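You operate a simulated robot arm through the tools that you are given. There is no shell and no other tool. Be economical: measure what you need, move in short steps, check, and stop when the job is done.

Carry out the task below with a simulated robot arm. There is one attempt and no reset: what you move stays moved.

## Task
Set the trip dial to 4 bar and prove it with the pump.
Fine: collar tight on the steel plug, type on SWITCH, release closed; pump till the lamp lights, then open the release.

It is judged by the outcome, as a careful person would: the job done as asked, and still so three seconds after it is handed in. It fails if anything else is knocked over, pushed out of place, dropped, spilled or broken.

## Robot
A 6-joint arm with a two-finger parallel gripper, fixed in place. Base frame: the origin is at the foot of the arm, x ahead of it, y to its left, z up; the work surface is at about z = 0.803. Readings come in m, degrees, newtons and seconds.
With the tool pointing down near the work surface it reaches from about 0.26 to 0.68 m from the base axis. Its first joint turns from -66.0 to 66.0 degrees. Payload 2.9 kg.
The TCP is the grasp point between the finger pads, 0.03 m short of the fingertips. In the tool frame z runs along the fingers and y along their closing line. Largest opening 0.11 m; finger width 0.02, thickness 0.01; the body of the gripper, 0.048 by 0.112 m, starts 0.055 m behind the TCP.
Orientation is that of the tool frame in the base frame, as a unit quaternion [x, y, z, w]. With the fingers straight down and closing along the base's y, the tool's x points along the base's -x, its y along +y and its z along -z.

## Interface
- The arm moves only by the tool play_rows. Its argument "moves" is a list of rows, each an object (a shift or turn left out is 0, a gripper value left out holds the last) with "offset": the shift along the base's x, y, z in m, a list of three; "dr": the turn, a rotation vector about the base's x, y, z in degrees, a list of three; "gripper": the finger opening in m, from 0 to 0.11. In form: [{"offset": [tx, ty, tz], "dr": [rx, ry, rz], "gripper": gripper}, ...]. A call has 1 to 8 rows; each row is the pose to reach, as a shift and turn from the pose commanded when the call began. A row lasts 0.2 s, in which the tool goes at most 0.05 m and 8.6 degrees; a call with a longer step from one row to the next is refused whole, and so is a gripper value outside its range. A pose out of reach is approached as far as the arm can. The call stops where the force on the tool passes 40 N (or 10 N more than at its start, if that is more) or the arm is blocked; 0.2 s more then pass. Each finger travels about 0.108 m/s and halts on what it meets, pressing with about 33 N; the grip force reading is that of the motor and also rises with nothing between the fingers. The clock runs only during rows and for 0.2 s after the last one: add rows that repeat a pose to give the fingers time. The reply holds the time, the measured pose of the TCP, the force on the tool along the base axes, the opening and the grip force, in the units named above and with some noise, with the torque about the TCP (base axes, N m) and any sound that the robot's microphone picked up.
- Cameras (640 x 400 px; columns grow to the right, rows downward): "scene" is fixed at [0.0753, 0.4305, 1.3863]; the picture's right is [-0.76, -0.66, 0.00], its down [-0.44, 0.50, -0.74] and it looks along [0.49, -0.56, -0.67] (base axes); focal length 258 px, centre (320, 200). "wrist" rides on the gripper at [0.072, 0.017, -0.103] in the tool frame; the picture's right is [-0.23, 0.97, 0.00], its down [-0.76, -0.18, -0.62] and it looks along [-0.61, -0.14, 0.78] (tool axes); focal length 222 px, centre (320, 200). There is no depth. A picture from a camera that has moved, and an enlarged one, comes with that camera's place and axes in the base frame and with its lens. The place of the scene camera against the robot may be out by one fixed shift of up to 0.025 m in any direction.
- snapshot(camera): a new picture of that camera. It takes no simulated time.
- close_up(camera, box): a new picture of the part [left, top, right, bottom] of that camera's present view, enlarged. It takes no simulated time.
- hand_in(): hands the job in; it is judged then, once.

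Work in short steps. Places have to be worked out from the pictures, the camera data and where the tool is seen: move nearer, look again, correct. Check each grasp and each placing, and mend what went wrong. You have 120 turns and 84 pictures in all, those below and enlarged ones among them. Open the gripper and draw the arm clear of the work before you hand the job in, unless the task says otherwise; then end with one line.

The tools are called after "Call:" as name(argument=value, ...) on one line, values as JSON. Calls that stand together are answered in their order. play_rows: Moves the arm, as the interface text tells. Its arguments: {"type":"object","properties":{"moves":{"type":"array"}},"required":["moves"]} The other tools are called the same way: snapshot (camera) takes a picture; close_up (camera, box) takes an enlarged picture of a part of a camera's view; hand_in () hands the job in.

At the start:

```text
clock: 0.0
ee_pos: [0.4367, -0.0599, 1.146]
orientation: [0.0, 1.0, 0.0, 0.0]
ft_force: [0.7, 0.3, -0.3]
moment: [-0.02, -0.02, 0.0]
width: 0.11
grasp_force: 0.1
```

scene: 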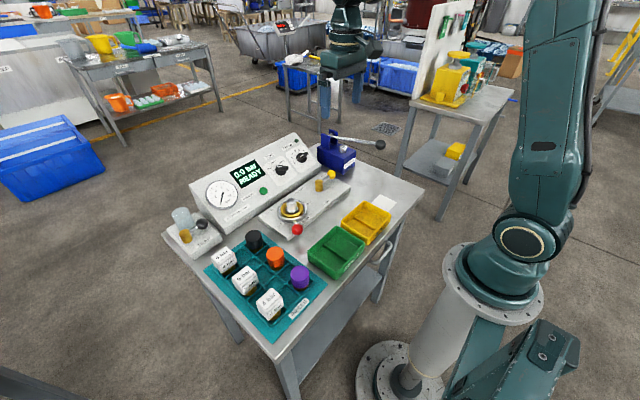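
wrist: 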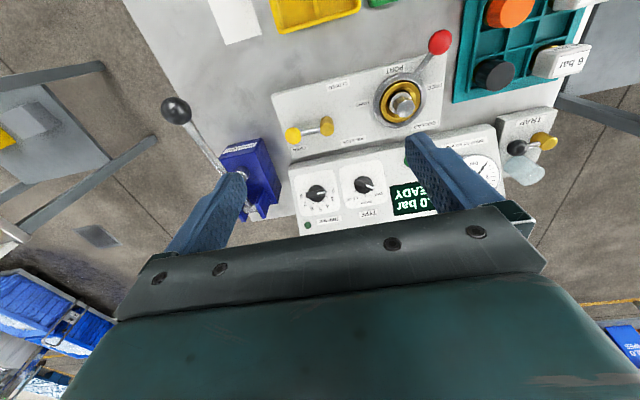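

The pictures show a test bench with dials, port collar, release valve and pump. I'll enlarge the panel in both views to read the settings.

Call:
close_up(camera="scene", box=[180, 120, 400, 258])

Call:
close_up(camera="wrist", box=[270, 20, 560, 240])

Call:
close_up(camera="scene", box=[240, 120, 350, 190])

```text
2.90 times, centred on (290, 189) of scene
camera zoom: at [0.0753, 0.4305, 1.3863], right [-0.76, -0.66, 0.0], down [-0.44, 0.5, -0.74], along [0.49, -0.56, -0.67], focal length 747 px, centre (407, 232)
```

zoom: 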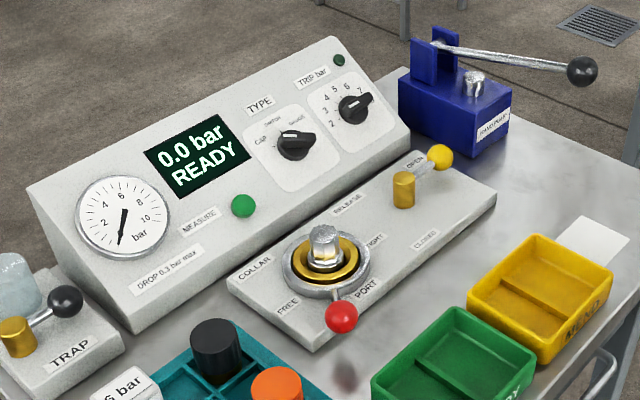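

```text
1.82 times, centred on (415, 130) of wrist
camera zoom: at [0.3646, -0.0435, 1.2494], right [0.23, 0.97, 0.0], down [0.76, -0.18, 0.62], along [0.61, -0.14, -0.78], focal length 404 px, centre (147, 327)
```

zoom: 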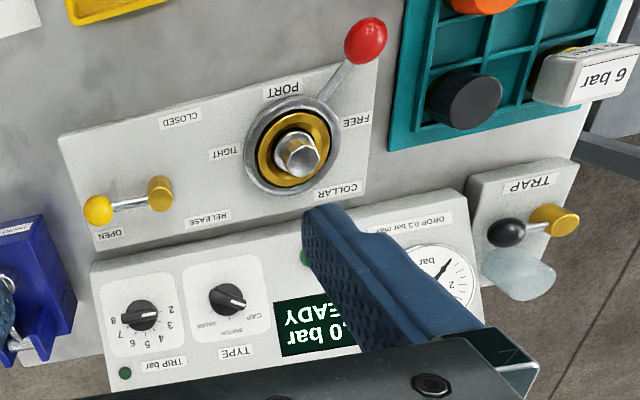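

```text
5.71 times, centred on (295, 155) of scene
camera zoom: at [0.0753, 0.4305, 1.3863], right [-0.76, -0.66, 0.0], down [-0.44, 0.5, -0.74], along [0.49, -0.56, -0.67], focal length 1472 px, centre (463, 457)
```

zoom: 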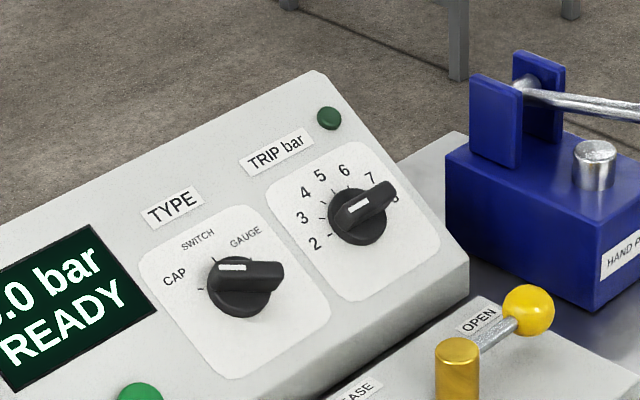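

Lever layout: the collar lever (red ball) is between FREE and PORT, and the release lever is at OPEN. I'll move back and lower so the wrist camera sees the panel larger.

Call:
play_rows(moves=[{"offset": [-0.03, 0.0, -0.03]}, {"offset": [-0.06, -0.01, -0.06]}, {"offset": [-0.09, -0.02, -0.09]}, {"offset": [-0.11, -0.02, -0.11]}])

Call:
snapshot(camera="wrist")

```text
clock: 1.0
ee_pos: [0.3248, -0.0829, 1.0369]
orientation: [0.0, 1.0, 0.001, 0.0]
ft_force: [0.3, -0.4, -0.2]
moment: [0.05, -0.02, -0.03]
width: 0.1099
grasp_force: 0.1
```

```text
78 pictures are left
camera wrist: at [0.2529, -0.0662, 1.1391], right [0.23, 0.97, 0.0], down [0.76, -0.18, 0.62], along [0.61, -0.14, -0.78], focal length 222 px, centre (320, 200)
```

wrist: 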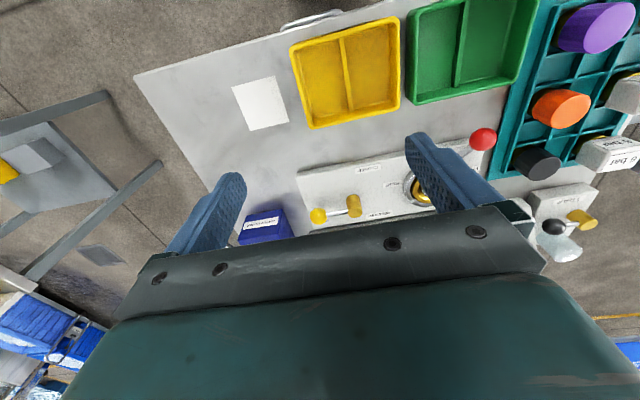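

Too far back; the knobs are near (0.62, -0.015, 0.90) and (0.62, -0.11, 0.90). I'll move forward at this height for a closer look.

Call:
play_rows(moves=[{"offset": [0.045, 0.0, 0.01]}, {"offset": [0.09, 0.0, 0.01]}, {"offset": [0.135, 0.0, 0.01]}, {"offset": [0.165, 0.0, 0.01]}])

Call:
snapshot(camera="wrist")

```text
clock: 2.0
ee_pos: [0.4927, -0.081, 1.0473]
orientation: [0.0, 1.0, 0.0, 0.0]
ft_force: [-0.1, -0.7, 0.4]
moment: [-0.01, 0.04, -0.02]
width: 0.1098
grasp_force: 0.1
```

```text
77 pictures are left
camera wrist: at [0.4202, -0.0637, 1.1494], right [0.23, 0.97, 0.0], down [0.76, -0.18, 0.62], along [0.61, -0.14, -0.78], focal length 222 px, centre (320, 200)
```

wrist: 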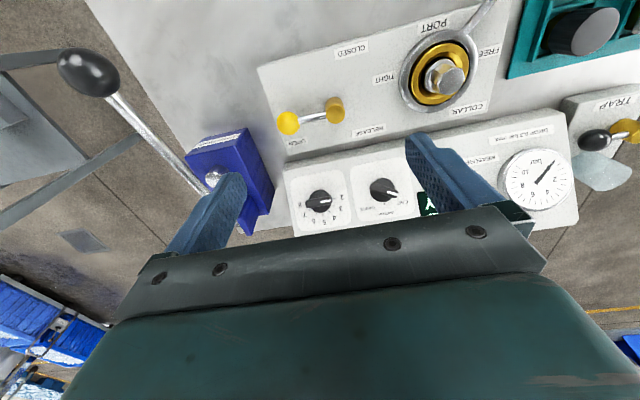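

Call:
close_up(camera="wrist", box=[285, 150, 425, 238])

Call:
close_up(camera="wrist", box=[250, 0, 530, 175])

```text
4.55 times, centred on (355, 194) of wrist
camera zoom: at [0.4202, -0.0637, 1.1494], right [0.23, 0.97, 0.0], down [0.76, -0.18, 0.62], along [0.61, -0.14, -0.78], focal length 1010 px, centre (161, 227)
```

zoom: 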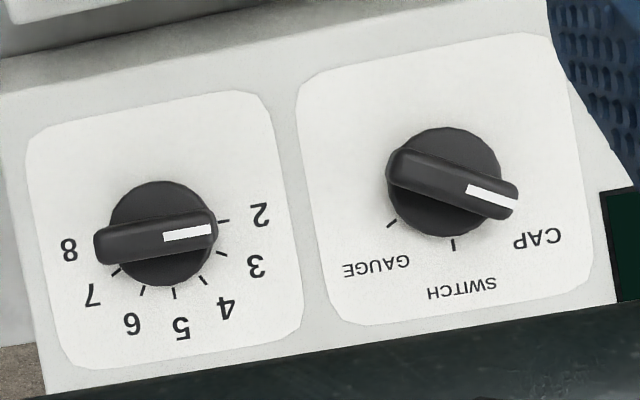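

```text
2.29 times, centred on (390, 88) of wrist
camera zoom: at [0.4202, -0.0637, 1.1494], right [0.23, 0.97, 0.0], down [0.76, -0.18, 0.62], along [0.61, -0.14, -0.78], focal length 508 px, centre (160, 457)
```

zoom: 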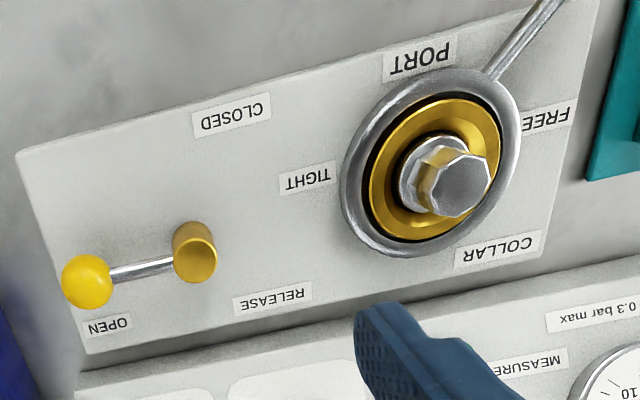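

The white index marks show TRIP at 2 and TYPE at CAP. Both need a clockwise turn (about 60° for TRIP). I'll pitch the tool 25° forward for a frontal view to measure the panel slope.

Call:
play_rows(moves=[{"offset": [-0.03, 0.01, 0], "dr": [0, -8, 0]}, {"offset": [-0.06, 0.02, 0], "dr": [0, -16, 0]}, {"offset": [-0.09, 0.03, -0.01], "dr": [0, -24, 0]}, {"offset": [-0.1, 0.03, -0.03], "dr": [0, -30, 0]}])

Call:
snapshot(camera="wrist")

```text
clock: 3.0
ee_pos: [0.3904, -0.0485, 1.0144]
orientation: [-0.001, 0.966, 0.001, 0.26]
ft_force: [-0.1, -0.6, 0.0]
moment: [-0.02, -0.01, 0.01]
width: 0.1103
grasp_force: 0.1
```

```text
74 pictures are left
camera wrist: at [0.2751, -0.0317, 1.0672], right [0.2, 0.97, 0.11], down [0.35, -0.18, 0.92], along [0.92, -0.14, -0.37], focal length 222 px, centre (320, 200)
```

wrist: 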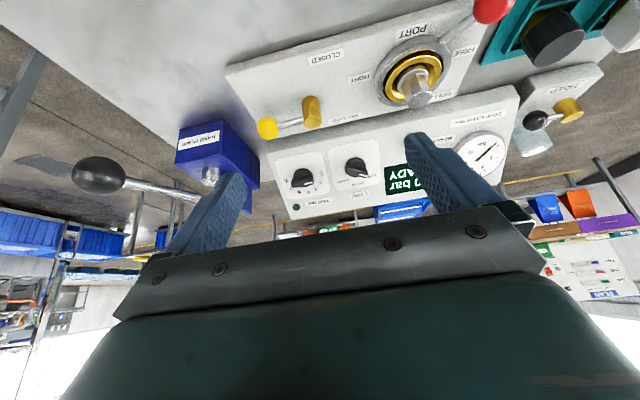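

Call:
close_up(camera="wrist", box=[255, 110, 415, 225])

Call:
close_up(camera="wrist", box=[215, 0, 535, 200])

```text
3.48 times, centred on (335, 168) of wrist
camera zoom: at [0.2751, -0.0317, 1.0672], right [0.2, 0.97, 0.11], down [0.35, -0.18, 0.92], along [0.92, -0.14, -0.37], focal length 773 px, centre (268, 313)
```

zoom: 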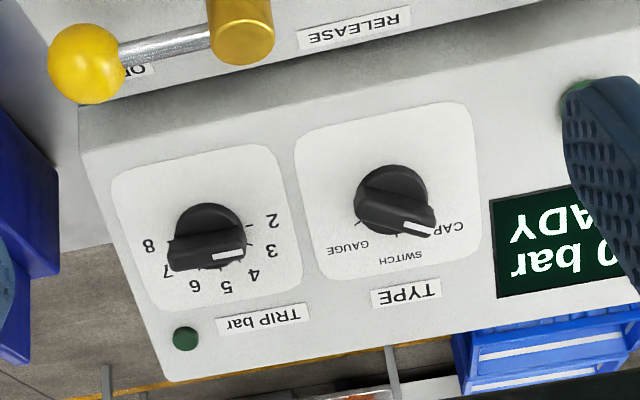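

```text
2.00 times, centred on (375, 100) of wrist
camera zoom: at [0.2751, -0.0317, 1.0672], right [0.2, 0.97, 0.11], down [0.35, -0.18, 0.92], along [0.92, -0.14, -0.37], focal length 444 px, centre (210, 400)
```

zoom: 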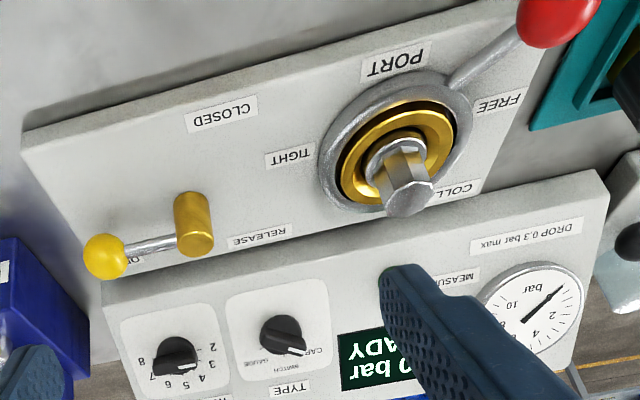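

Triangulating views 2 and 3 puts the TRIP centre at about (0.645, -0.114, 0.866) and the TYPE centre at (0.645, -0.014, 0.866), with a slope of 30–33°. TYPE sits at 30° and needs a 60° clockwise turn to SWITCH. I'll go above TYPE with a +60° roll about the panel normal.

Call:
play_rows(moves=[{"offset": [0.025, 0.0045, 0.0], "dr": [-3.75, 0, 6.5], "gripper": 0.06}, {"offset": [0.05, 0.009, 0.0], "dr": [-7.5, 0, 13.0]}, {"offset": [0.075, 0.0135, 0.0], "dr": [-11.25, 0, 19.5]}, {"offset": [0.1, 0.018, 0.0], "dr": [-15, 0, 26]}, {"offset": [0.125, 0.0225, 0.0], "dr": [-18.75, 0, 32.5]}, {"offset": [0.15, 0.027, -0.02], "dr": [-22.5, 0, 39]}, {"offset": [0.175, 0.0315, -0.04], "dr": [-26.25, 0, 45.5]}, {"offset": [0.202, 0.036, -0.062], "dr": [-30, 0, 52]}])

Call:
snapshot(camera="wrist")

Call:
close_up(camera="scene", box=[230, 100, 390, 200])

```text
clock: 4.8
ee_pos: [0.5955, -0.0118, 0.9557]
orientation: [-0.484, 0.836, -0.13, 0.224]
ft_force: [-0.3, 0.2, 0.7]
moment: [-0.03, -0.01, 0.0]
width: 0.0598
grasp_force: 0.0
```

```text
71 pictures are left
camera wrist: at [0.5002, -0.0668, 1.0188], right [-0.63, 0.68, -0.37], down [0.15, 0.57, 0.81], along [0.76, 0.46, -0.46], focal length 222 px, centre (320, 200)
```

wrist: 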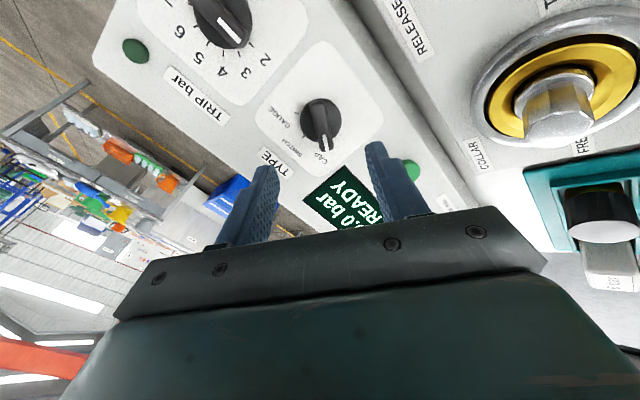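

```text
4.00 times, centred on (310, 150) of scene
camera zoom: at [0.0753, 0.4305, 1.3863], right [-0.76, -0.66, 0.0], down [-0.44, 0.5, -0.74], along [0.49, -0.56, -0.67], focal length 1030 px, centre (360, 400)
```

zoom: 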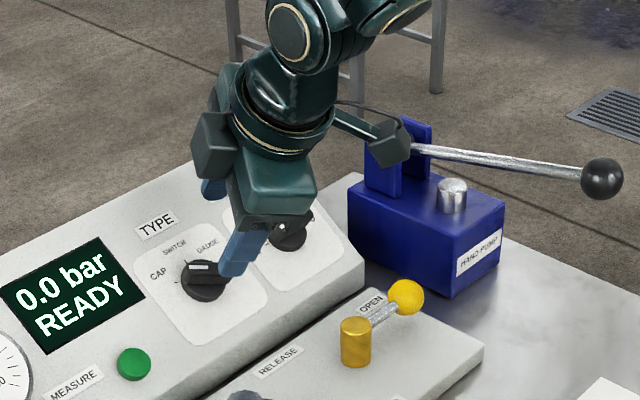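

The knob projects where predicted, centred between the fingers. I'll descend 0.045 m along the tool axis and look again.

Call:
play_rows(moves=[{"offset": [0.0075, -0.002, -0.013]}, {"offset": [0.015, -0.002, -0.026]}, {"offset": [0.0225, -0.002, -0.039]}])

Call:
close_up(camera="wrist", box=[220, 60, 440, 200])

Call:
close_up(camera="scene", box=[250, 130, 330, 180])

```text
clock: 5.6
ee_pos: [0.616, -0.0163, 0.9151]
orientation: [-0.484, 0.836, -0.128, 0.224]
ft_force: [-0.2, -0.2, -0.6]
moment: [-0.01, -0.02, 0.0]
width: 0.0597
grasp_force: 0.0
```

```text
2.86 times, centred on (330, 130) of wrist
camera zoom: at [0.522, -0.0694, 0.9786], right [-0.63, 0.68, -0.36], down [0.15, 0.57, 0.81], along [0.76, 0.46, -0.46], focal length 635 px, centre (291, 400)
```

zoom: 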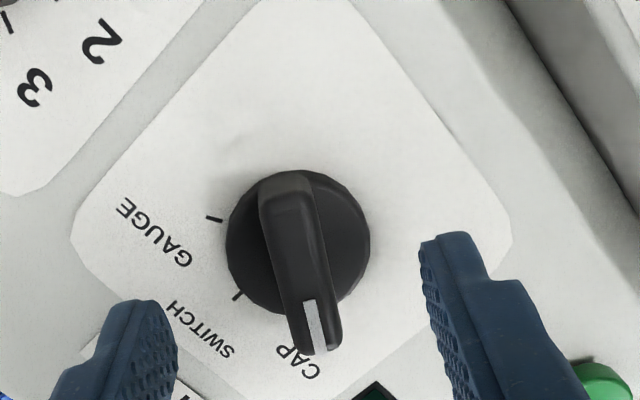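

```text
8.00 times, centred on (290, 155) of scene
camera zoom: at [0.0753, 0.4305, 1.3863], right [-0.76, -0.66, 0.0], down [-0.44, 0.5, -0.74], along [0.49, -0.56, -0.67], focal length 2061 px, centre (560, 560)
```

zoom: 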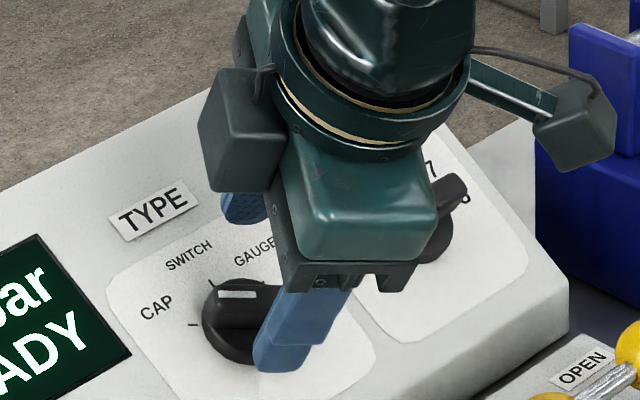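

Fingertips are centred, about 27 mm above the panel. I'll descend 14 mm more and close on the bar.

Call:
play_rows(moves=[{"offset": [0.0035, 0, -0.006]}, {"offset": [0.007, 0, -0.0122]}, {"offset": [0.007, 0, -0.0122], "gripper": 0.03}, {"offset": [0.007, 0, -0.0122], "gripper": 0.0}, {"offset": [0.007, 0, -0.0122], "gripper": 0.0}])

Call:
close_up(camera="wrist", box=[220, 60, 440, 200])

```text
clock: 6.8
ee_pos: [0.6222, -0.0135, 0.9022]
orientation: [-0.485, 0.837, -0.126, 0.221]
ft_force: [-25.6, 12.7, -2.7]
moment: [0.17, -0.19, 0.01]
width: 0.014
grasp_force: 44.7
```

```text
2.86 times, centred on (330, 130) of wrist
camera zoom: at [0.5267, -0.069, 0.9664], right [-0.64, 0.68, -0.36], down [0.16, 0.57, 0.81], along [0.75, 0.46, -0.47], focal length 635 px, centre (291, 400)
```

zoom: 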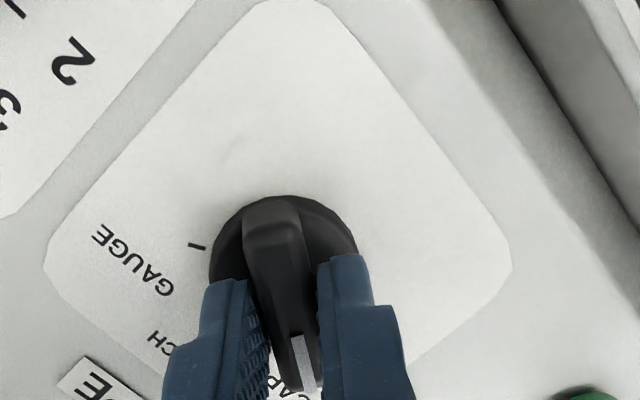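

Bar gripped (14 mm), with a side force of about 28 N, meaning the tool is a couple of mm off. I'll shift toward the force to relax it.

Call:
play_rows(moves=[{"offset": [-0.0022, 0.0015, -0.0012]}, {"offset": [-0.0022, 0.0015, -0.0012]}])

```text
clock: 7.4
ee_pos: [0.6207, -0.0145, 0.9028]
orientation: [-0.483, 0.837, -0.129, 0.223]
ft_force: [-10.0, 13.6, -11.2]
moment: [-0.52, 0.17, -0.46]
width: 0.014
grasp_force: 45.4
```

Side force is down. Turning clockwise 30° first.

Call:
play_rows(moves=[{"offset": [-0.001, 0.001, -0.0], "dr": [3.75, 0, -6.5]}, {"offset": [-0.001, 0.001, 0], "dr": [7.5, 0, -13]}, {"offset": [-0.001, 0.001, 0], "dr": [11.25, 0, -19.5]}, {"offset": [-0.001, 0.001, 0], "dr": [15, 0, -26]}])

Call:
close_up(camera="wrist", box=[220, 60, 440, 200])

```text
clock: 8.4
ee_pos: [0.622, -0.0144, 0.9031]
orientation: [-0.249, 0.933, -0.067, 0.253]
ft_force: [2.5, 7.6, -15.1]
moment: [0.17, -1.13, 0.08]
width: 0.0135
grasp_force: 45.3
```

```text
2.86 times, centred on (330, 130) of wrist
camera zoom: at [0.5079, -0.0359, 0.9559], right [-0.25, 0.96, -0.15], down [0.34, 0.23, 0.91], along [0.91, 0.18, -0.38], focal length 635 px, centre (291, 400)
```

zoom: 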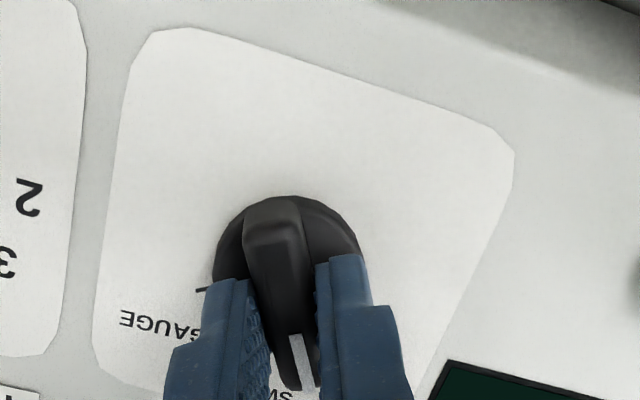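

The knob follows. Turning the other 30°, to zero roll.

Call:
play_rows(moves=[{"dr": [3.75, 0, -6.5]}, {"dr": [7.5, 0, -13]}, {"dr": [11.25, 0, -19.5]}, {"dr": [15, 0, -26]}, {"dr": [15, 0, -26]}])

Call:
close_up(camera="wrist", box=[220, 60, 440, 200])

Call:
close_up(camera="scene", box=[250, 130, 330, 180])

```text
clock: 9.6
ee_pos: [0.6212, -0.0161, 0.9036]
orientation: [0.002, 0.966, 0.0, 0.26]
ft_force: [2.3, -4.5, 1.3]
moment: [0.02, 1.35, 0.01]
width: 0.0128
grasp_force: 45.0
```

```text
2.86 times, centred on (330, 130) of wrist
camera zoom: at [0.5069, 0.0023, 0.9557], right [0.2, 0.97, 0.11], down [0.35, -0.18, 0.92], along [0.92, -0.15, -0.37], focal length 635 px, centre (291, 400)
```

zoom: 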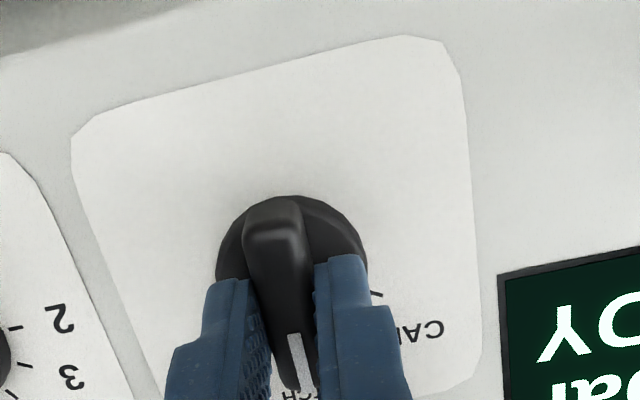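

```text
8.00 times, centred on (290, 155) of scene
camera zoom: at [0.0753, 0.4304, 1.3863], right [-0.76, -0.66, 0.0], down [-0.44, 0.5, -0.74], along [0.49, -0.56, -0.67], focal length 2061 px, centre (560, 560)
```

zoom: 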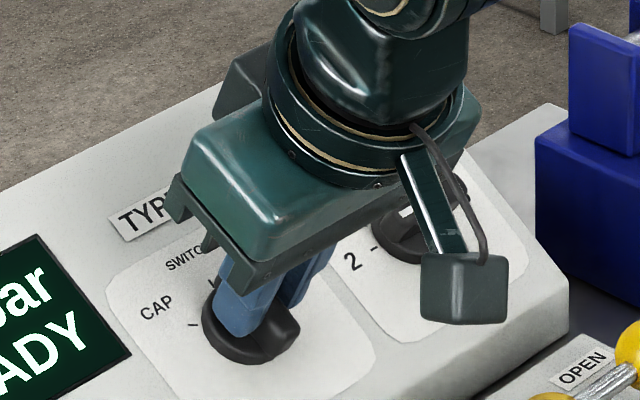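

Mark points at SWITCH. Opening and backing straight out, then checking.

Call:
play_rows(moves=[{"gripper": 0.03}, {"gripper": 0.06}, {"offset": [-0.015, 0, 0.026], "gripper": 0.06}, {"offset": [-0.035, 0, 0.0606]}, {"offset": [-0.045, -0.02, 0.078]}, {"offset": [-0.045, -0.06, 0.078]}])

Call:
close_up(camera="wrist", box=[220, 60, 440, 200])

```text
clock: 11.0
ee_pos: [0.5758, -0.076, 0.981]
orientation: [0.0, 0.966, 0.0, 0.259]
ft_force: [-0.1, -0.7, 0.2]
moment: [0.01, 0.0, 0.0]
width: 0.0598
grasp_force: 0.0
```

```text
2.86 times, centred on (330, 130) of wrist
camera zoom: at [0.4609, -0.059, 1.0326], right [0.2, 0.97, 0.11], down [0.35, -0.18, 0.92], along [0.92, -0.14, -0.37], focal length 635 px, centre (291, 400)
```

zoom: 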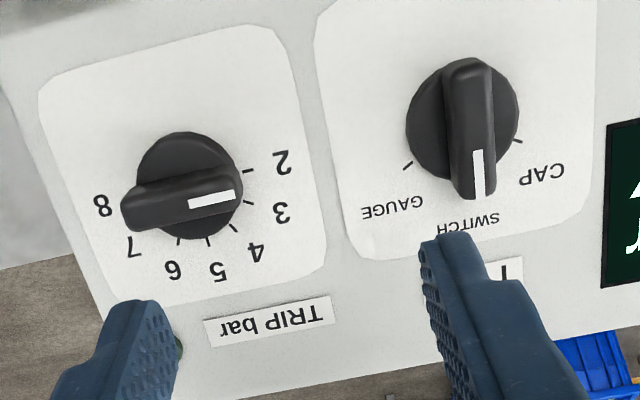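

TYPE is confirmed on SWITCH. Now moving over TRIP and rolling +88° about the panel normal.

Call:
play_rows(moves=[{"offset": [0, -0.01, 0], "dr": [-4, 0, 6.93]}, {"offset": [0, -0.02, 0], "dr": [-8, 0, 13.86]}, {"offset": [0, -0.03, 0], "dr": [-12, 0, 20.78]}, {"offset": [0, -0.039, 0], "dr": [-16, 0, 27.7]}, {"offset": [0, -0.039, 0], "dr": [-20, 0, 34.6]}, {"offset": [0, -0.039, 0], "dr": [-24, 0, 41.6]}, {"offset": [0, -0.039, 0], "dr": [-28, 0, 48.5]}, {"offset": [0, -0.039, 0], "dr": [-32, 0, 55.4]}])

Call:
play_rows(moves=[{"offset": [0.005, 0, -0.008], "dr": [-4, 0, 6.93]}, {"offset": [0.01, 0, -0.016], "dr": [-8, 0, 13.86]}, {"offset": [0.0165, 0, -0.0255], "dr": [-12, 0, 20.78]}, {"offset": [0.0265, 0, -0.0428], "dr": [-12, 0, 20.78]}])

Call:
snapshot(camera="wrist")

Call:
snapshot(camera="scene")

```text
clock: 12.8
ee_pos: [0.5756, -0.1131, 0.9786]
orientation: [-0.514, 0.818, -0.137, 0.219]
ft_force: [-0.4, -0.4, 0.0]
moment: [0.02, -0.01, 0.03]
width: 0.0598
grasp_force: 0.1
```

```text
clock: 13.8
ee_pos: [0.6019, -0.1127, 0.9375]
orientation: [-0.672, 0.694, -0.18, 0.186]
ft_force: [-0.3, 0.7, 0.4]
moment: [0.01, 0.01, 0.03]
width: 0.0602
grasp_force: 0.1
```

```text
62 pictures are left
camera wrist: at [0.5339, -0.1849, 1.0167], right [-0.84, 0.26, -0.48], down [-0.14, 0.76, 0.64], along [0.53, 0.6, -0.6], focal length 222 px, centre (320, 200)
```

wrist: 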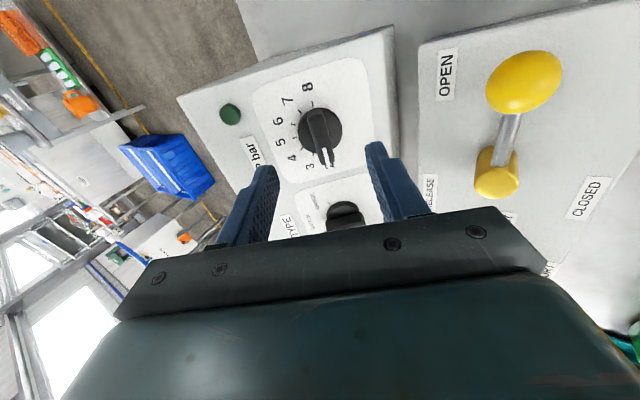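

```text
61 pictures are left
```

scene: 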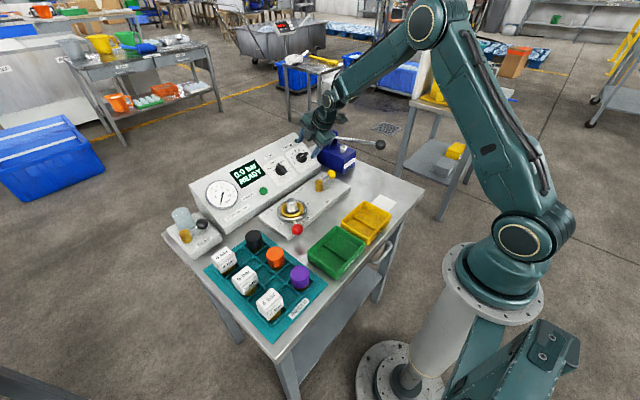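

The bar lies between the fingers and is aligned. Descending 40 mm and closing.

Call:
play_rows(moves=[{"offset": [0.01, -0.001, -0.0173]}, {"offset": [0.02, -0.0015, -0.0346]}, {"offset": [0.02, -0.0015, -0.0346], "gripper": 0.03}, {"offset": [0.02, -0.0015, -0.0346], "gripper": 0.0}, {"offset": [0.02, -0.0015, -0.0346]}])

Call:
close_up(camera="wrist", box=[220, 60, 440, 200])

```text
clock: 15.0
ee_pos: [0.621, -0.1136, 0.9004]
orientation: [-0.671, 0.695, -0.18, 0.186]
ft_force: [-0.2, 0.7, -3.8]
moment: [-0.2, -0.63, -0.14]
width: 0.0141
grasp_force: 44.8
```

```text
2.86 times, centred on (330, 130) of wrist
camera zoom: at [0.5527, -0.1858, 0.9804], right [-0.84, 0.26, -0.48], down [-0.13, 0.76, 0.64], along [0.53, 0.6, -0.6], focal length 635 px, centre (291, 400)
```

zoom: 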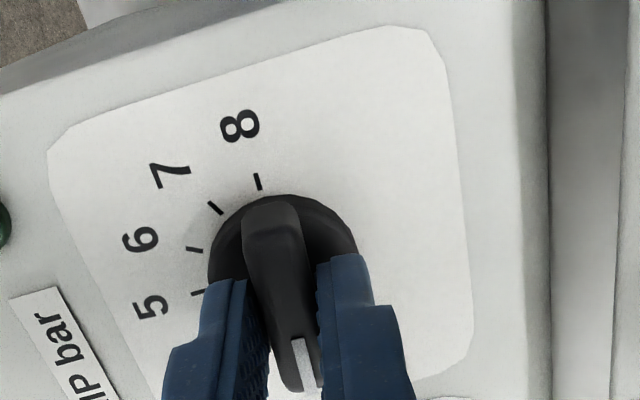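

Good grip with low side force. Turning clockwise 58°, which should bring the bar to the 4 direction (roll +30°).

Call:
play_rows(moves=[{"dr": [3.75, 0, -6.5]}, {"dr": [7.5, 0, -13]}, {"dr": [11.25, 0, -19.5]}, {"dr": [15, 0, -26]}, {"dr": [18.75, 0, -32.5]}, {"dr": [22.5, 0, -39]}, {"dr": [26, 0, -45]}, {"dr": [29, 0, -50.2]}])

Call:
close_up(camera="wrist", box=[220, 60, 440, 200])

```text
clock: 16.8
ee_pos: [0.6214, -0.1142, 0.9031]
orientation: [-0.249, 0.933, -0.065, 0.25]
ft_force: [-4.2, 7.7, -6.0]
moment: [0.06, -0.76, 0.04]
width: 0.0131
grasp_force: 45.5
```

```text
2.86 times, centred on (330, 130) of wrist
camera zoom: at [0.5084, -0.1363, 0.956], right [-0.25, 0.96, -0.14], down [0.34, 0.22, 0.91], along [0.91, 0.18, -0.38], focal length 635 px, centre (291, 400)
```

zoom: 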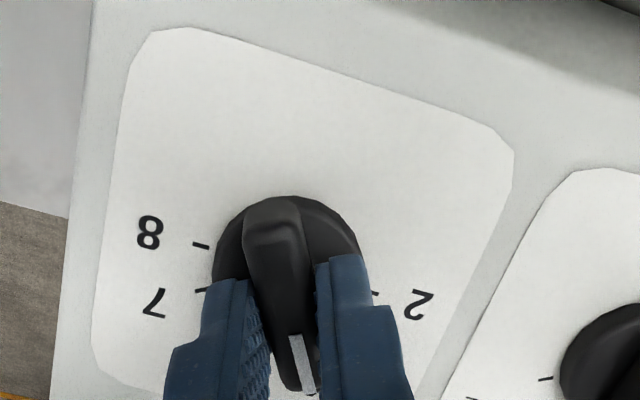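

Orientation is as planned. I'll release, back out and check the reading.

Call:
play_rows(moves=[{"gripper": 0.03}, {"gripper": 0.06}, {"offset": [-0.015, 0, 0.026], "gripper": 0.06}, {"offset": [-0.035, 0, 0.0606]}, {"offset": [-0.05, 0, 0.0866]}])

Call:
close_up(camera="wrist", box=[220, 60, 440, 200])

Call:
close_up(camera="scene", box=[250, 130, 330, 180])

```text
clock: 18.0
ee_pos: [0.5727, -0.1136, 0.9929]
orientation: [-0.25, 0.933, -0.068, 0.249]
ft_force: [0.6, 0.0, -0.5]
moment: [0.02, 0.0, -0.02]
width: 0.0599
grasp_force: 0.0
```

```text
2.86 times, centred on (330, 130) of wrist
camera zoom: at [0.4592, -0.1353, 1.0449], right [-0.25, 0.96, -0.14], down [0.34, 0.23, 0.91], along [0.91, 0.18, -0.38], focal length 635 px, centre (291, 400)
```

zoom: 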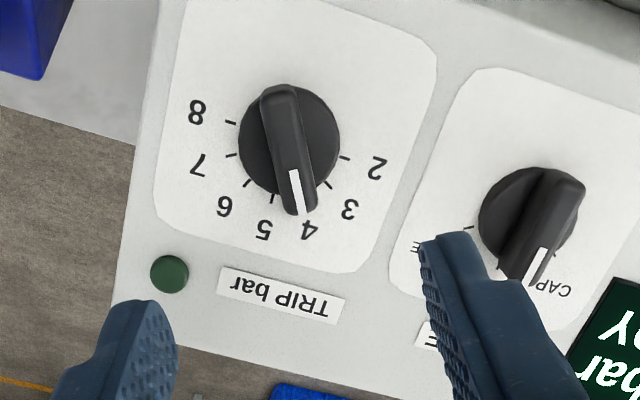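

```text
8.00 times, centred on (290, 155) of scene
camera zoom: at [0.0752, 0.4305, 1.3863], right [-0.76, -0.66, 0.0], down [-0.44, 0.5, -0.74], along [0.49, -0.56, -0.67], focal length 2061 px, centre (560, 560)
```

zoom: 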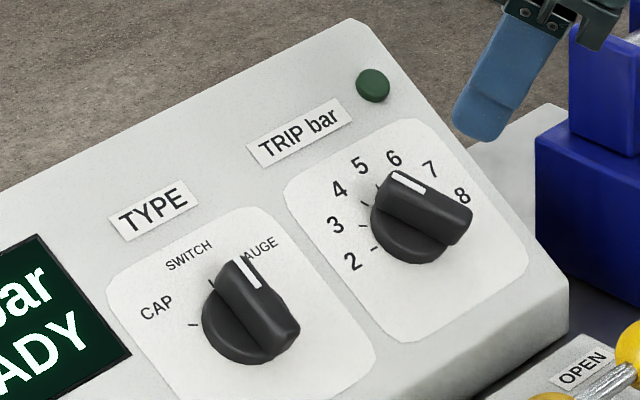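

TRIP reads 4 and TYPE reads SWITCH. Next is the collar: I put the red ball at about (0.427, 0.12, 0.857), collar axis at (0.503, 0.07), with TIGHT on the -y side. I'll straighten the tool and move above the ball.

Call:
play_rows(moves=[{"offset": [-0.01, 0.02, 0.02], "dr": [3.75, 0, -6.5]}, {"offset": [-0.03, 0.05, 0.03], "dr": [7.5, 0, -13]}, {"offset": [-0.05, 0.08, 0.04], "dr": [11.25, 0, -19.5]}, {"offset": [-0.07, 0.11, 0.04], "dr": [15, 0, -26]}])

Call:
play_rows(moves=[{"offset": [-0.02, 0.03, 0], "dr": [0, 7.5, 0]}, {"offset": [-0.04, 0.06, 0], "dr": [0, 15, 0]}, {"offset": [-0.06, 0.09, 0], "dr": [0, 22.5, 0]}, {"offset": [-0.076, 0.124, -0.01], "dr": [0, 30, 0], "gripper": 0.07}])

Call:
play_rows(moves=[{"offset": [0, 0, -0.015], "dr": [0, 0, -8.25]}, {"offset": [0, 0, -0.03], "dr": [0, 0, -16.5]}, {"offset": [0, 0, -0.045], "dr": [0, 0, -24.75]}, {"offset": [0, 0, -0.06], "dr": [0, 0, -33]}])

Call:
snapshot(camera="wrist")

Call:
close_up(camera="scene", box=[180, 140, 400, 278])

```text
clock: 19.0
ee_pos: [0.4972, -0.003, 1.0279]
orientation: [0.002, 0.966, 0.0, 0.259]
ft_force: [-0.3, 0.3, -0.3]
moment: [0.0, 0.01, -0.03]
width: 0.0598
grasp_force: 0.1
```

```text
clock: 20.0
ee_pos: [0.4225, 0.119, 1.019]
orientation: [-0.001, 1.0, 0.0, -0.001]
ft_force: [-0.1, 1.1, 0.7]
moment: [-0.01, 0.01, -0.02]
width: 0.0698
grasp_force: 0.0
```

```text
clock: 21.0
ee_pos: [0.424, 0.1189, 0.958]
orientation: [0.286, 0.958, 0.0, 0.001]
ft_force: [-0.7, -0.1, 0.0]
moment: [0.05, -0.01, -0.03]
width: 0.0701
grasp_force: 0.0
```

```text
56 pictures are left
camera wrist: at [0.3731, 0.1734, 1.0605], right [0.72, 0.69, 0.0], down [0.54, -0.57, 0.62], along [0.43, -0.45, -0.78], focal length 222 px, centre (320, 200)
```

wrist: 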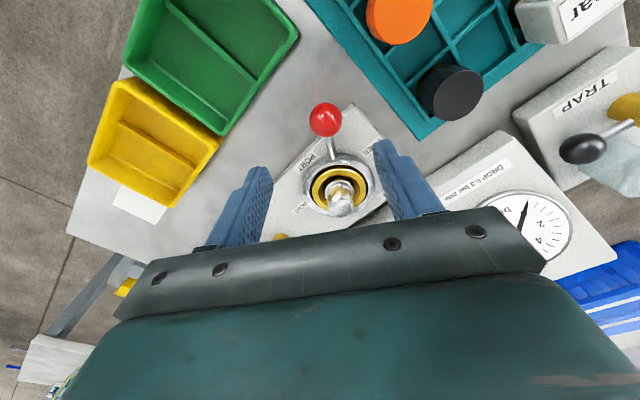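

```text
2.90 times, centred on (290, 209) of scene
camera zoom: at [0.0753, 0.4305, 1.3863], right [-0.76, -0.66, 0.0], down [-0.44, 0.5, -0.74], along [0.49, -0.56, -0.67], focal length 747 px, centre (407, 174)
```

zoom: 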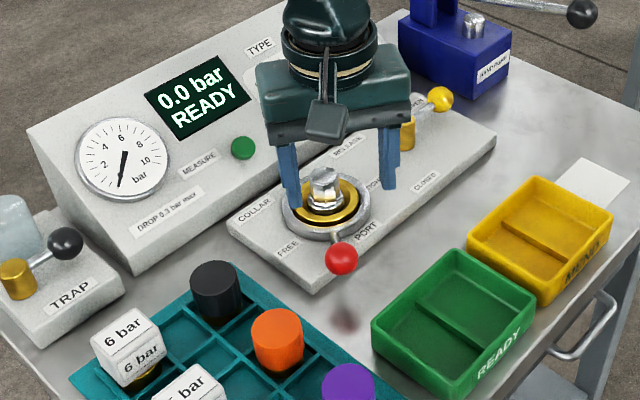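

Ball refines to about (0.425, 0.123, 0.857), directly below. Descending to z 0.866 and closing on it.

Call:
play_rows(moves=[{"offset": [0.001, 0.004, -0.035]}, {"offset": [0.001, 0.004, -0.07]}, {"offset": [0.001, 0.004, -0.092]}, {"offset": [0.001, 0.004, -0.092], "gripper": 0.03}, {"offset": [0.001, 0.004, -0.092], "gripper": 0.0}, {"offset": [0.001, 0.004, -0.092]}])

Call:
snapshot(camera="wrist")

```text
clock: 22.4
ee_pos: [0.4286, 0.1253, 0.8641]
orientation: [0.285, 0.959, -0.001, 0.0]
ft_force: [-0.7, -2.3, -1.7]
moment: [-0.11, -0.07, -0.04]
width: 0.0309
grasp_force: 44.8
```

```text
54 pictures are left
camera wrist: at [0.376, 0.178, 0.9671], right [0.72, 0.69, 0.0], down [0.54, -0.56, 0.62], along [0.43, -0.45, -0.78], focal length 222 px, centre (320, 200)
```

wrist: 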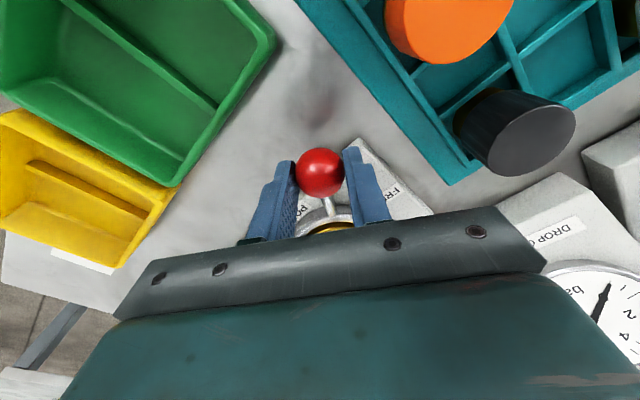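

Ball gripped (31 mm). Swinging it along the arc about (0.502, 0.071) toward TIGHT, 32° first.

Call:
play_rows(moves=[{"offset": [-0.0067, -0.0109, 0], "dr": [0, 0, 8]}, {"offset": [-0.0119, -0.0226, 0], "dr": [0, 0, 16]}, {"offset": [-0.0153, -0.0349, 0], "dr": [0, 0, 24]}, {"offset": [-0.017, -0.0476, 0], "dr": [0, 0, 32]}])

Call:
close_up(camera="scene", box=[180, 140, 400, 278])

```text
clock: 23.3
ee_pos: [0.4114, 0.0856, 0.8652]
orientation: [0.071, 0.997, -0.001, -0.002]
ft_force: [3.8, -0.4, -6.0]
moment: [0.18, 0.07, 0.0]
width: 0.0309
grasp_force: 45.4
stopped in row 4: the force on the tool passed its limit at 42 N (the readings are from after the stop); the commanded pose is now the measured one
```

```text
2.90 times, centred on (290, 209) of scene
camera zoom: at [0.0754, 0.4305, 1.3863], right [-0.76, -0.66, 0.0], down [-0.44, 0.5, -0.74], along [0.49, -0.56, -0.67], focal length 747 px, centre (407, 174)
```

zoom: 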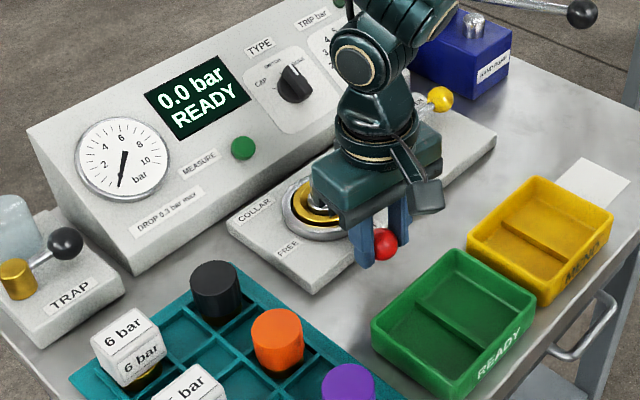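

It stopped at about 171° on a force spike, though the radius fits well. I'll continue in smaller steps and read the resistance.

Call:
play_rows(moves=[{"offset": [-0.0008, -0.0064, 0], "dr": [0, 0, 4]}, {"offset": [-0.0012, -0.0128, 0], "dr": [0, 0, 8]}, {"offset": [-0.0011, -0.0192, 0], "dr": [0, 0, 12]}])

```text
clock: 24.1
ee_pos: [0.4099, 0.0658, 0.8642]
orientation: [-0.032, 0.999, -0.003, -0.001]
ft_force: [2.4, -3.3, -11.1]
moment: [-0.12, 0.37, -0.45]
width: 0.0307
grasp_force: 45.3
```

Moves fine when slower. Continuing 40° more along the arc at 5° per row.

Call:
play_rows(moves=[{"offset": [0.0008, -0.008, 0.001], "dr": [0, 0, 5]}, {"offset": [0.0023, -0.0158, 0.001], "dr": [0, 0, 10]}, {"offset": [0.0044, -0.0236, 0.001], "dr": [0, 0, 15]}, {"offset": [0.0072, -0.0311, 0.001], "dr": [0, 0, 20]}, {"offset": [0.0107, -0.0383, 0.001], "dr": [0, 0, 25]}, {"offset": [0.0148, -0.0452, 0.001], "dr": [0, 0, 30]}, {"offset": [0.0195, -0.0518, 0.001], "dr": [0, 0, 35]}, {"offset": [0.0247, -0.0578, 0.001], "dr": [0, 0, 40]}])

Call:
snapshot(camera="wrist")

Call:
close_up(camera="scene", box=[180, 140, 400, 278])

```text
clock: 24.7
ee_pos: [0.4115, 0.0542, 0.8653]
orientation: [-0.119, 0.993, 0.001, -0.003]
ft_force: [3.1, 0.1, -3.3]
moment: [0.03, 0.22, -0.08]
width: 0.0311
grasp_force: 45.2
stopped in row 3: the force on the tool passed its limit at 41 N (the readings are from after the stop); the commanded pose is now the measured one
```

```text
52 pictures are left
camera wrist: at [0.3374, 0.0526, 0.9685], right [-0.01, 1.0, 0.0], down [0.79, 0.01, 0.62], along [0.62, 0.01, -0.79], focal length 222 px, centre (320, 200)
```

wrist: 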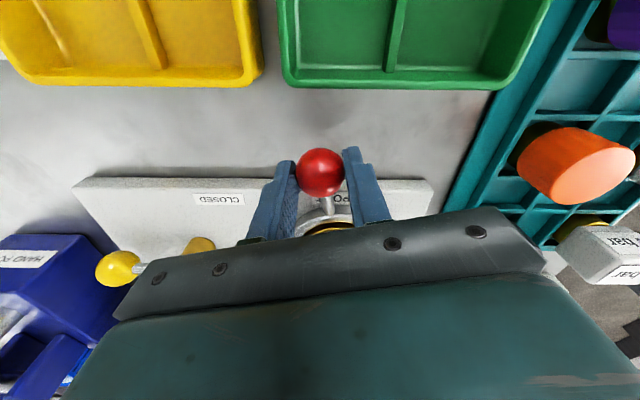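

```text
2.90 times, centred on (290, 209) of scene
camera zoom: at [0.0754, 0.4305, 1.3863], right [-0.76, -0.66, 0.0], down [-0.44, 0.5, -0.74], along [0.49, -0.56, -0.67], focal length 747 px, centre (407, 174)
```

zoom: 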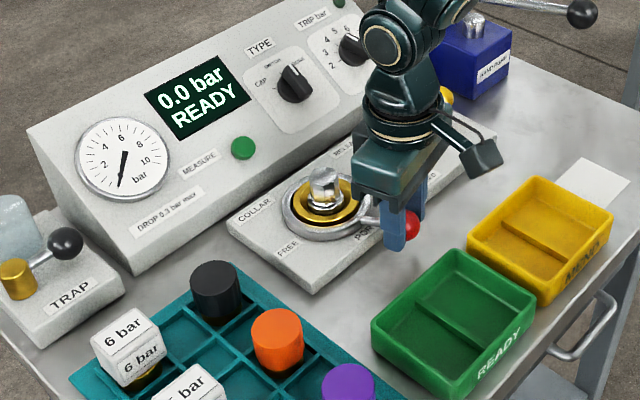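

The lever is now at about 190°. Resistance seems speed or friction related, so I'll go at 3° per row.

Call:
play_rows(moves=[{"offset": [0.001, -0.0047, 0], "dr": [0, 0, 3]}, {"offset": [0.0023, -0.0094, 0], "dr": [0, 0, 6]}, {"offset": [0.0037, -0.014, 0], "dr": [0, 0, 9]}, {"offset": [0.0055, -0.0184, 0], "dr": [0, 0, 12]}, {"offset": [0.0074, -0.0228, 0], "dr": [0, 0, 15]}, {"offset": [0.0096, -0.0272, 0], "dr": [0, 0, 18]}, {"offset": [0.012, -0.0313, 0], "dr": [0, 0, 21]}, {"offset": [0.0146, -0.0353, 0], "dr": [0, 0, 24]}])

```text
clock: 26.5
ee_pos: [0.4261, 0.0179, 0.8658]
orientation: [-0.324, 0.946, 0.0, -0.002]
ft_force: [5.4, -0.4, -13.1]
moment: [-0.07, -0.25, -0.31]
width: 0.031
grasp_force: 45.0
```

Smooth; the lever is at 215°. Another 24°.

Call:
play_rows(moves=[{"offset": [0.0029, -0.0039, 0], "dr": [0, 0, 3]}, {"offset": [0.0059, -0.0076, 0], "dr": [0, 0, 6]}, {"offset": [0.0092, -0.0112, 0], "dr": [0, 0, 9]}, {"offset": [0.0127, -0.0146, 0], "dr": [0, 0, 12]}, {"offset": [0.0163, -0.0178, 0], "dr": [0, 0, 15]}, {"offset": [0.0201, -0.0209, 0], "dr": [0, 0, 18]}, {"offset": [0.024, -0.0237, 0], "dr": [0, 0, 21]}, {"offset": [0.0282, -0.0263, 0], "dr": [0, 0, 24]}])

Call:
snapshot(camera="wrist")

Call:
close_up(camera="scene", box=[180, 140, 400, 278])

```text
clock: 27.2
ee_pos: [0.4275, 0.0151, 0.8653]
orientation: [-0.385, 0.923, 0.008, -0.006]
ft_force: [-5.3, 7.9, 7.7]
moment: [0.26, 0.26, -0.14]
width: 0.0311
grasp_force: 45.3
stopped in row 3: the force on the tool passed its limit at 46 N (the readings are from after the stop); the commanded pose is now the measured one
```

```text
50 pictures are left
camera wrist: at [0.3669, -0.0256, 0.9687], right [-0.53, 0.85, 0.02], down [0.67, 0.41, 0.62], along [0.51, 0.34, -0.79], focal length 222 px, centre (320, 200)
```

wrist: 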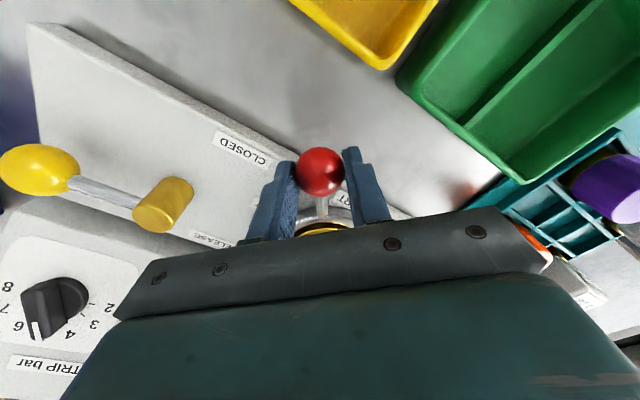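

```text
2.90 times, centred on (290, 209) of scene
camera zoom: at [0.075, 0.4307, 1.3862], right [-0.76, -0.66, 0.0], down [-0.44, 0.5, -0.74], along [0.49, -0.56, -0.67], focal length 747 px, centre (407, 174)
```

zoom: 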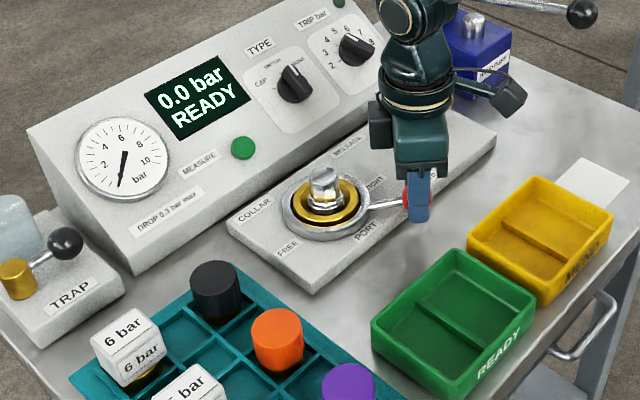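

The lever stopped at 217°, about symmetric with its start about PORT, so this may be the tight stop. I'll confirm with a slow gentle push.

Call:
play_rows(moves=[{"offset": [0.001, -0.0013, 0], "dr": [0, 0, 1]}, {"offset": [0.002, -0.0026, 0], "dr": [0, 0, 2]}, {"offset": [0.003, -0.0039, 0], "dr": [0, 0, 3]}, {"offset": [0.004, -0.0052, 0], "dr": [0, 0, 4]}, {"offset": [0.005, -0.0064, 0], "dr": [0, 0, 5]}, {"offset": [0.006, -0.0076, 0], "dr": [0, 0, 6]}, {"offset": [0.007, -0.0088, 0], "dr": [0, 0, 7]}])

```text
clock: 28.1
ee_pos: [0.4285, 0.0156, 0.8646]
orientation: [-0.414, 0.91, 0.014, -0.008]
ft_force: [-5.1, 6.7, 6.5]
moment: [0.18, 0.16, -0.31]
width: 0.0306
grasp_force: 45.6
stopped in row 4: the force on the tool passed its limit at 41 N (the readings are from after the stop); the commanded pose is now the measured one
```

Hard stop confirmed; the collar is at TIGHT. Opening and rising, then looking.

Call:
play_rows(moves=[{"gripper": 0.04}, {"gripper": 0.07}, {"gripper": 0.07}, {"offset": [0, 0, 0.04]}, {"offset": [0, 0, 0.09]}, {"offset": [-0.02, -0.03, 0.1]}])

Call:
snapshot(camera="wrist")

Call:
close_up(camera="scene", box=[180, 140, 400, 278])

```text
clock: 29.5
ee_pos: [0.4114, -0.0123, 0.9645]
orientation: [-0.413, 0.91, 0.012, -0.007]
ft_force: [0.4, 0.1, -0.2]
moment: [0.01, 0.0, 0.0]
width: 0.0699
grasp_force: 0.1
```

```text
48 pictures are left
camera wrist: at [0.3536, -0.0574, 1.0674], right [-0.58, 0.81, 0.03], down [0.65, 0.45, 0.61], along [0.49, 0.38, -0.79], focal length 222 px, centre (320, 200)
```

wrist: 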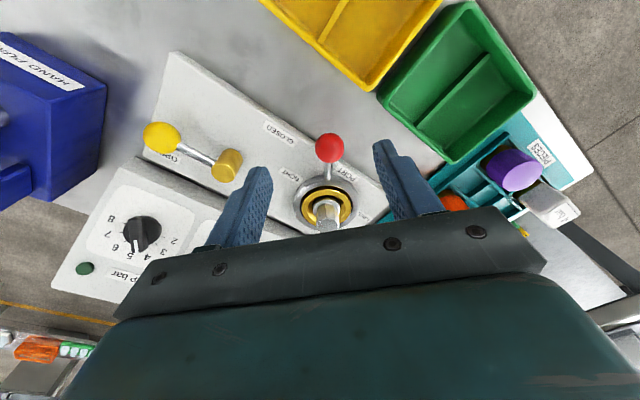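

```text
2.90 times, centred on (290, 209) of scene
camera zoom: at [0.0752, 0.4305, 1.3863], right [-0.76, -0.66, 0.0], down [-0.44, 0.5, -0.74], along [0.49, -0.56, -0.67], focal length 747 px, centre (407, 174)
```

zoom: 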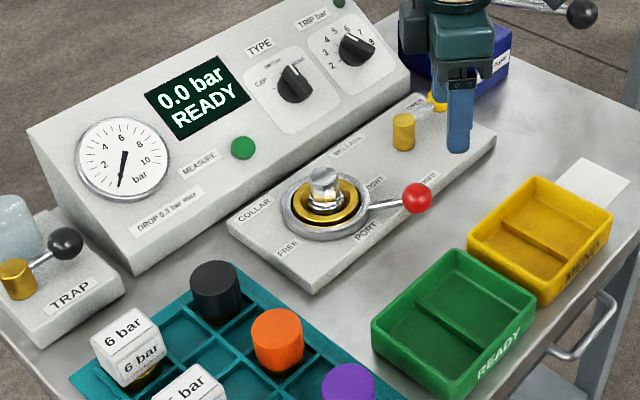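

The collar stays at TIGHT. Now the release lever: yellow ball at about (0.516, -0.131, 0.845), pivot at (0.512, -0.064). Moving above it with 15° more yaw.

Call:
play_rows(moves=[{"offset": [0.026, -0.029, 0.01], "dr": [0, 0, 4]}, {"offset": [0.052, -0.058, 0.01], "dr": [0, 0, 8]}, {"offset": [0.079, -0.088, 0.01], "dr": [0, 0, 12]}, {"offset": [0.105, -0.1183, 0.0], "dr": [0, 0, 15]}])

Call:
snapshot(camera="wrist")

Call:
close_up(camera="scene", box=[260, 110, 400, 198])

```text
clock: 30.5
ee_pos: [0.5135, -0.132, 0.9644]
orientation: [-0.529, 0.848, 0.011, -0.009]
ft_force: [0.2, 0.3, 0.1]
moment: [0.01, -0.03, 0.0]
width: 0.0699
grasp_force: 0.0
```

```text
46 pictures are left
camera wrist: at [0.4695, -0.1918, 1.0673], right [-0.77, 0.63, 0.03], down [0.51, 0.6, 0.61], along [0.37, 0.49, -0.79], focal length 222 px, centre (320, 200)
```

wrist: 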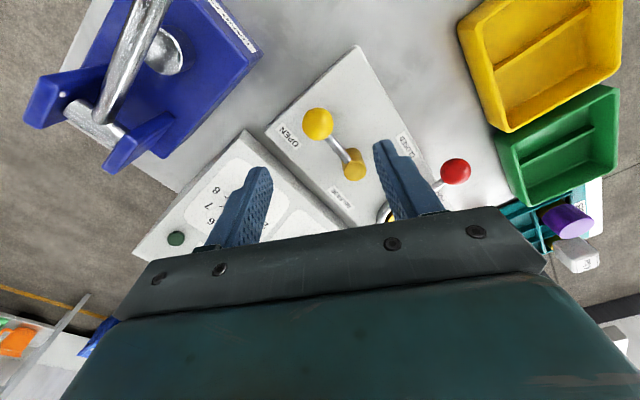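

```text
4.55 times, centred on (330, 154) of scene
camera zoom: at [0.0752, 0.4305, 1.3863], right [-0.76, -0.66, 0.0], down [-0.44, 0.5, -0.74], along [0.49, -0.56, -0.67], focal length 1171 px, centre (274, 409)
```

zoom: 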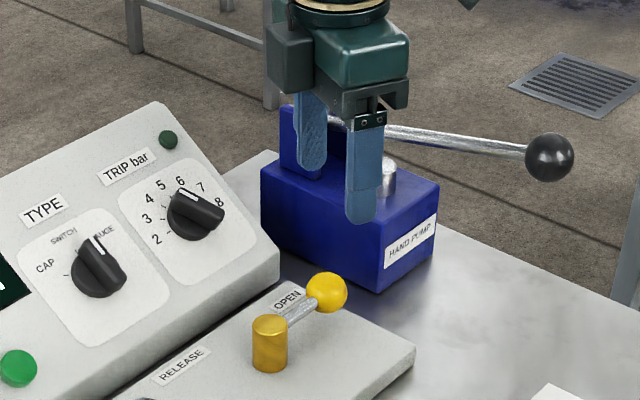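

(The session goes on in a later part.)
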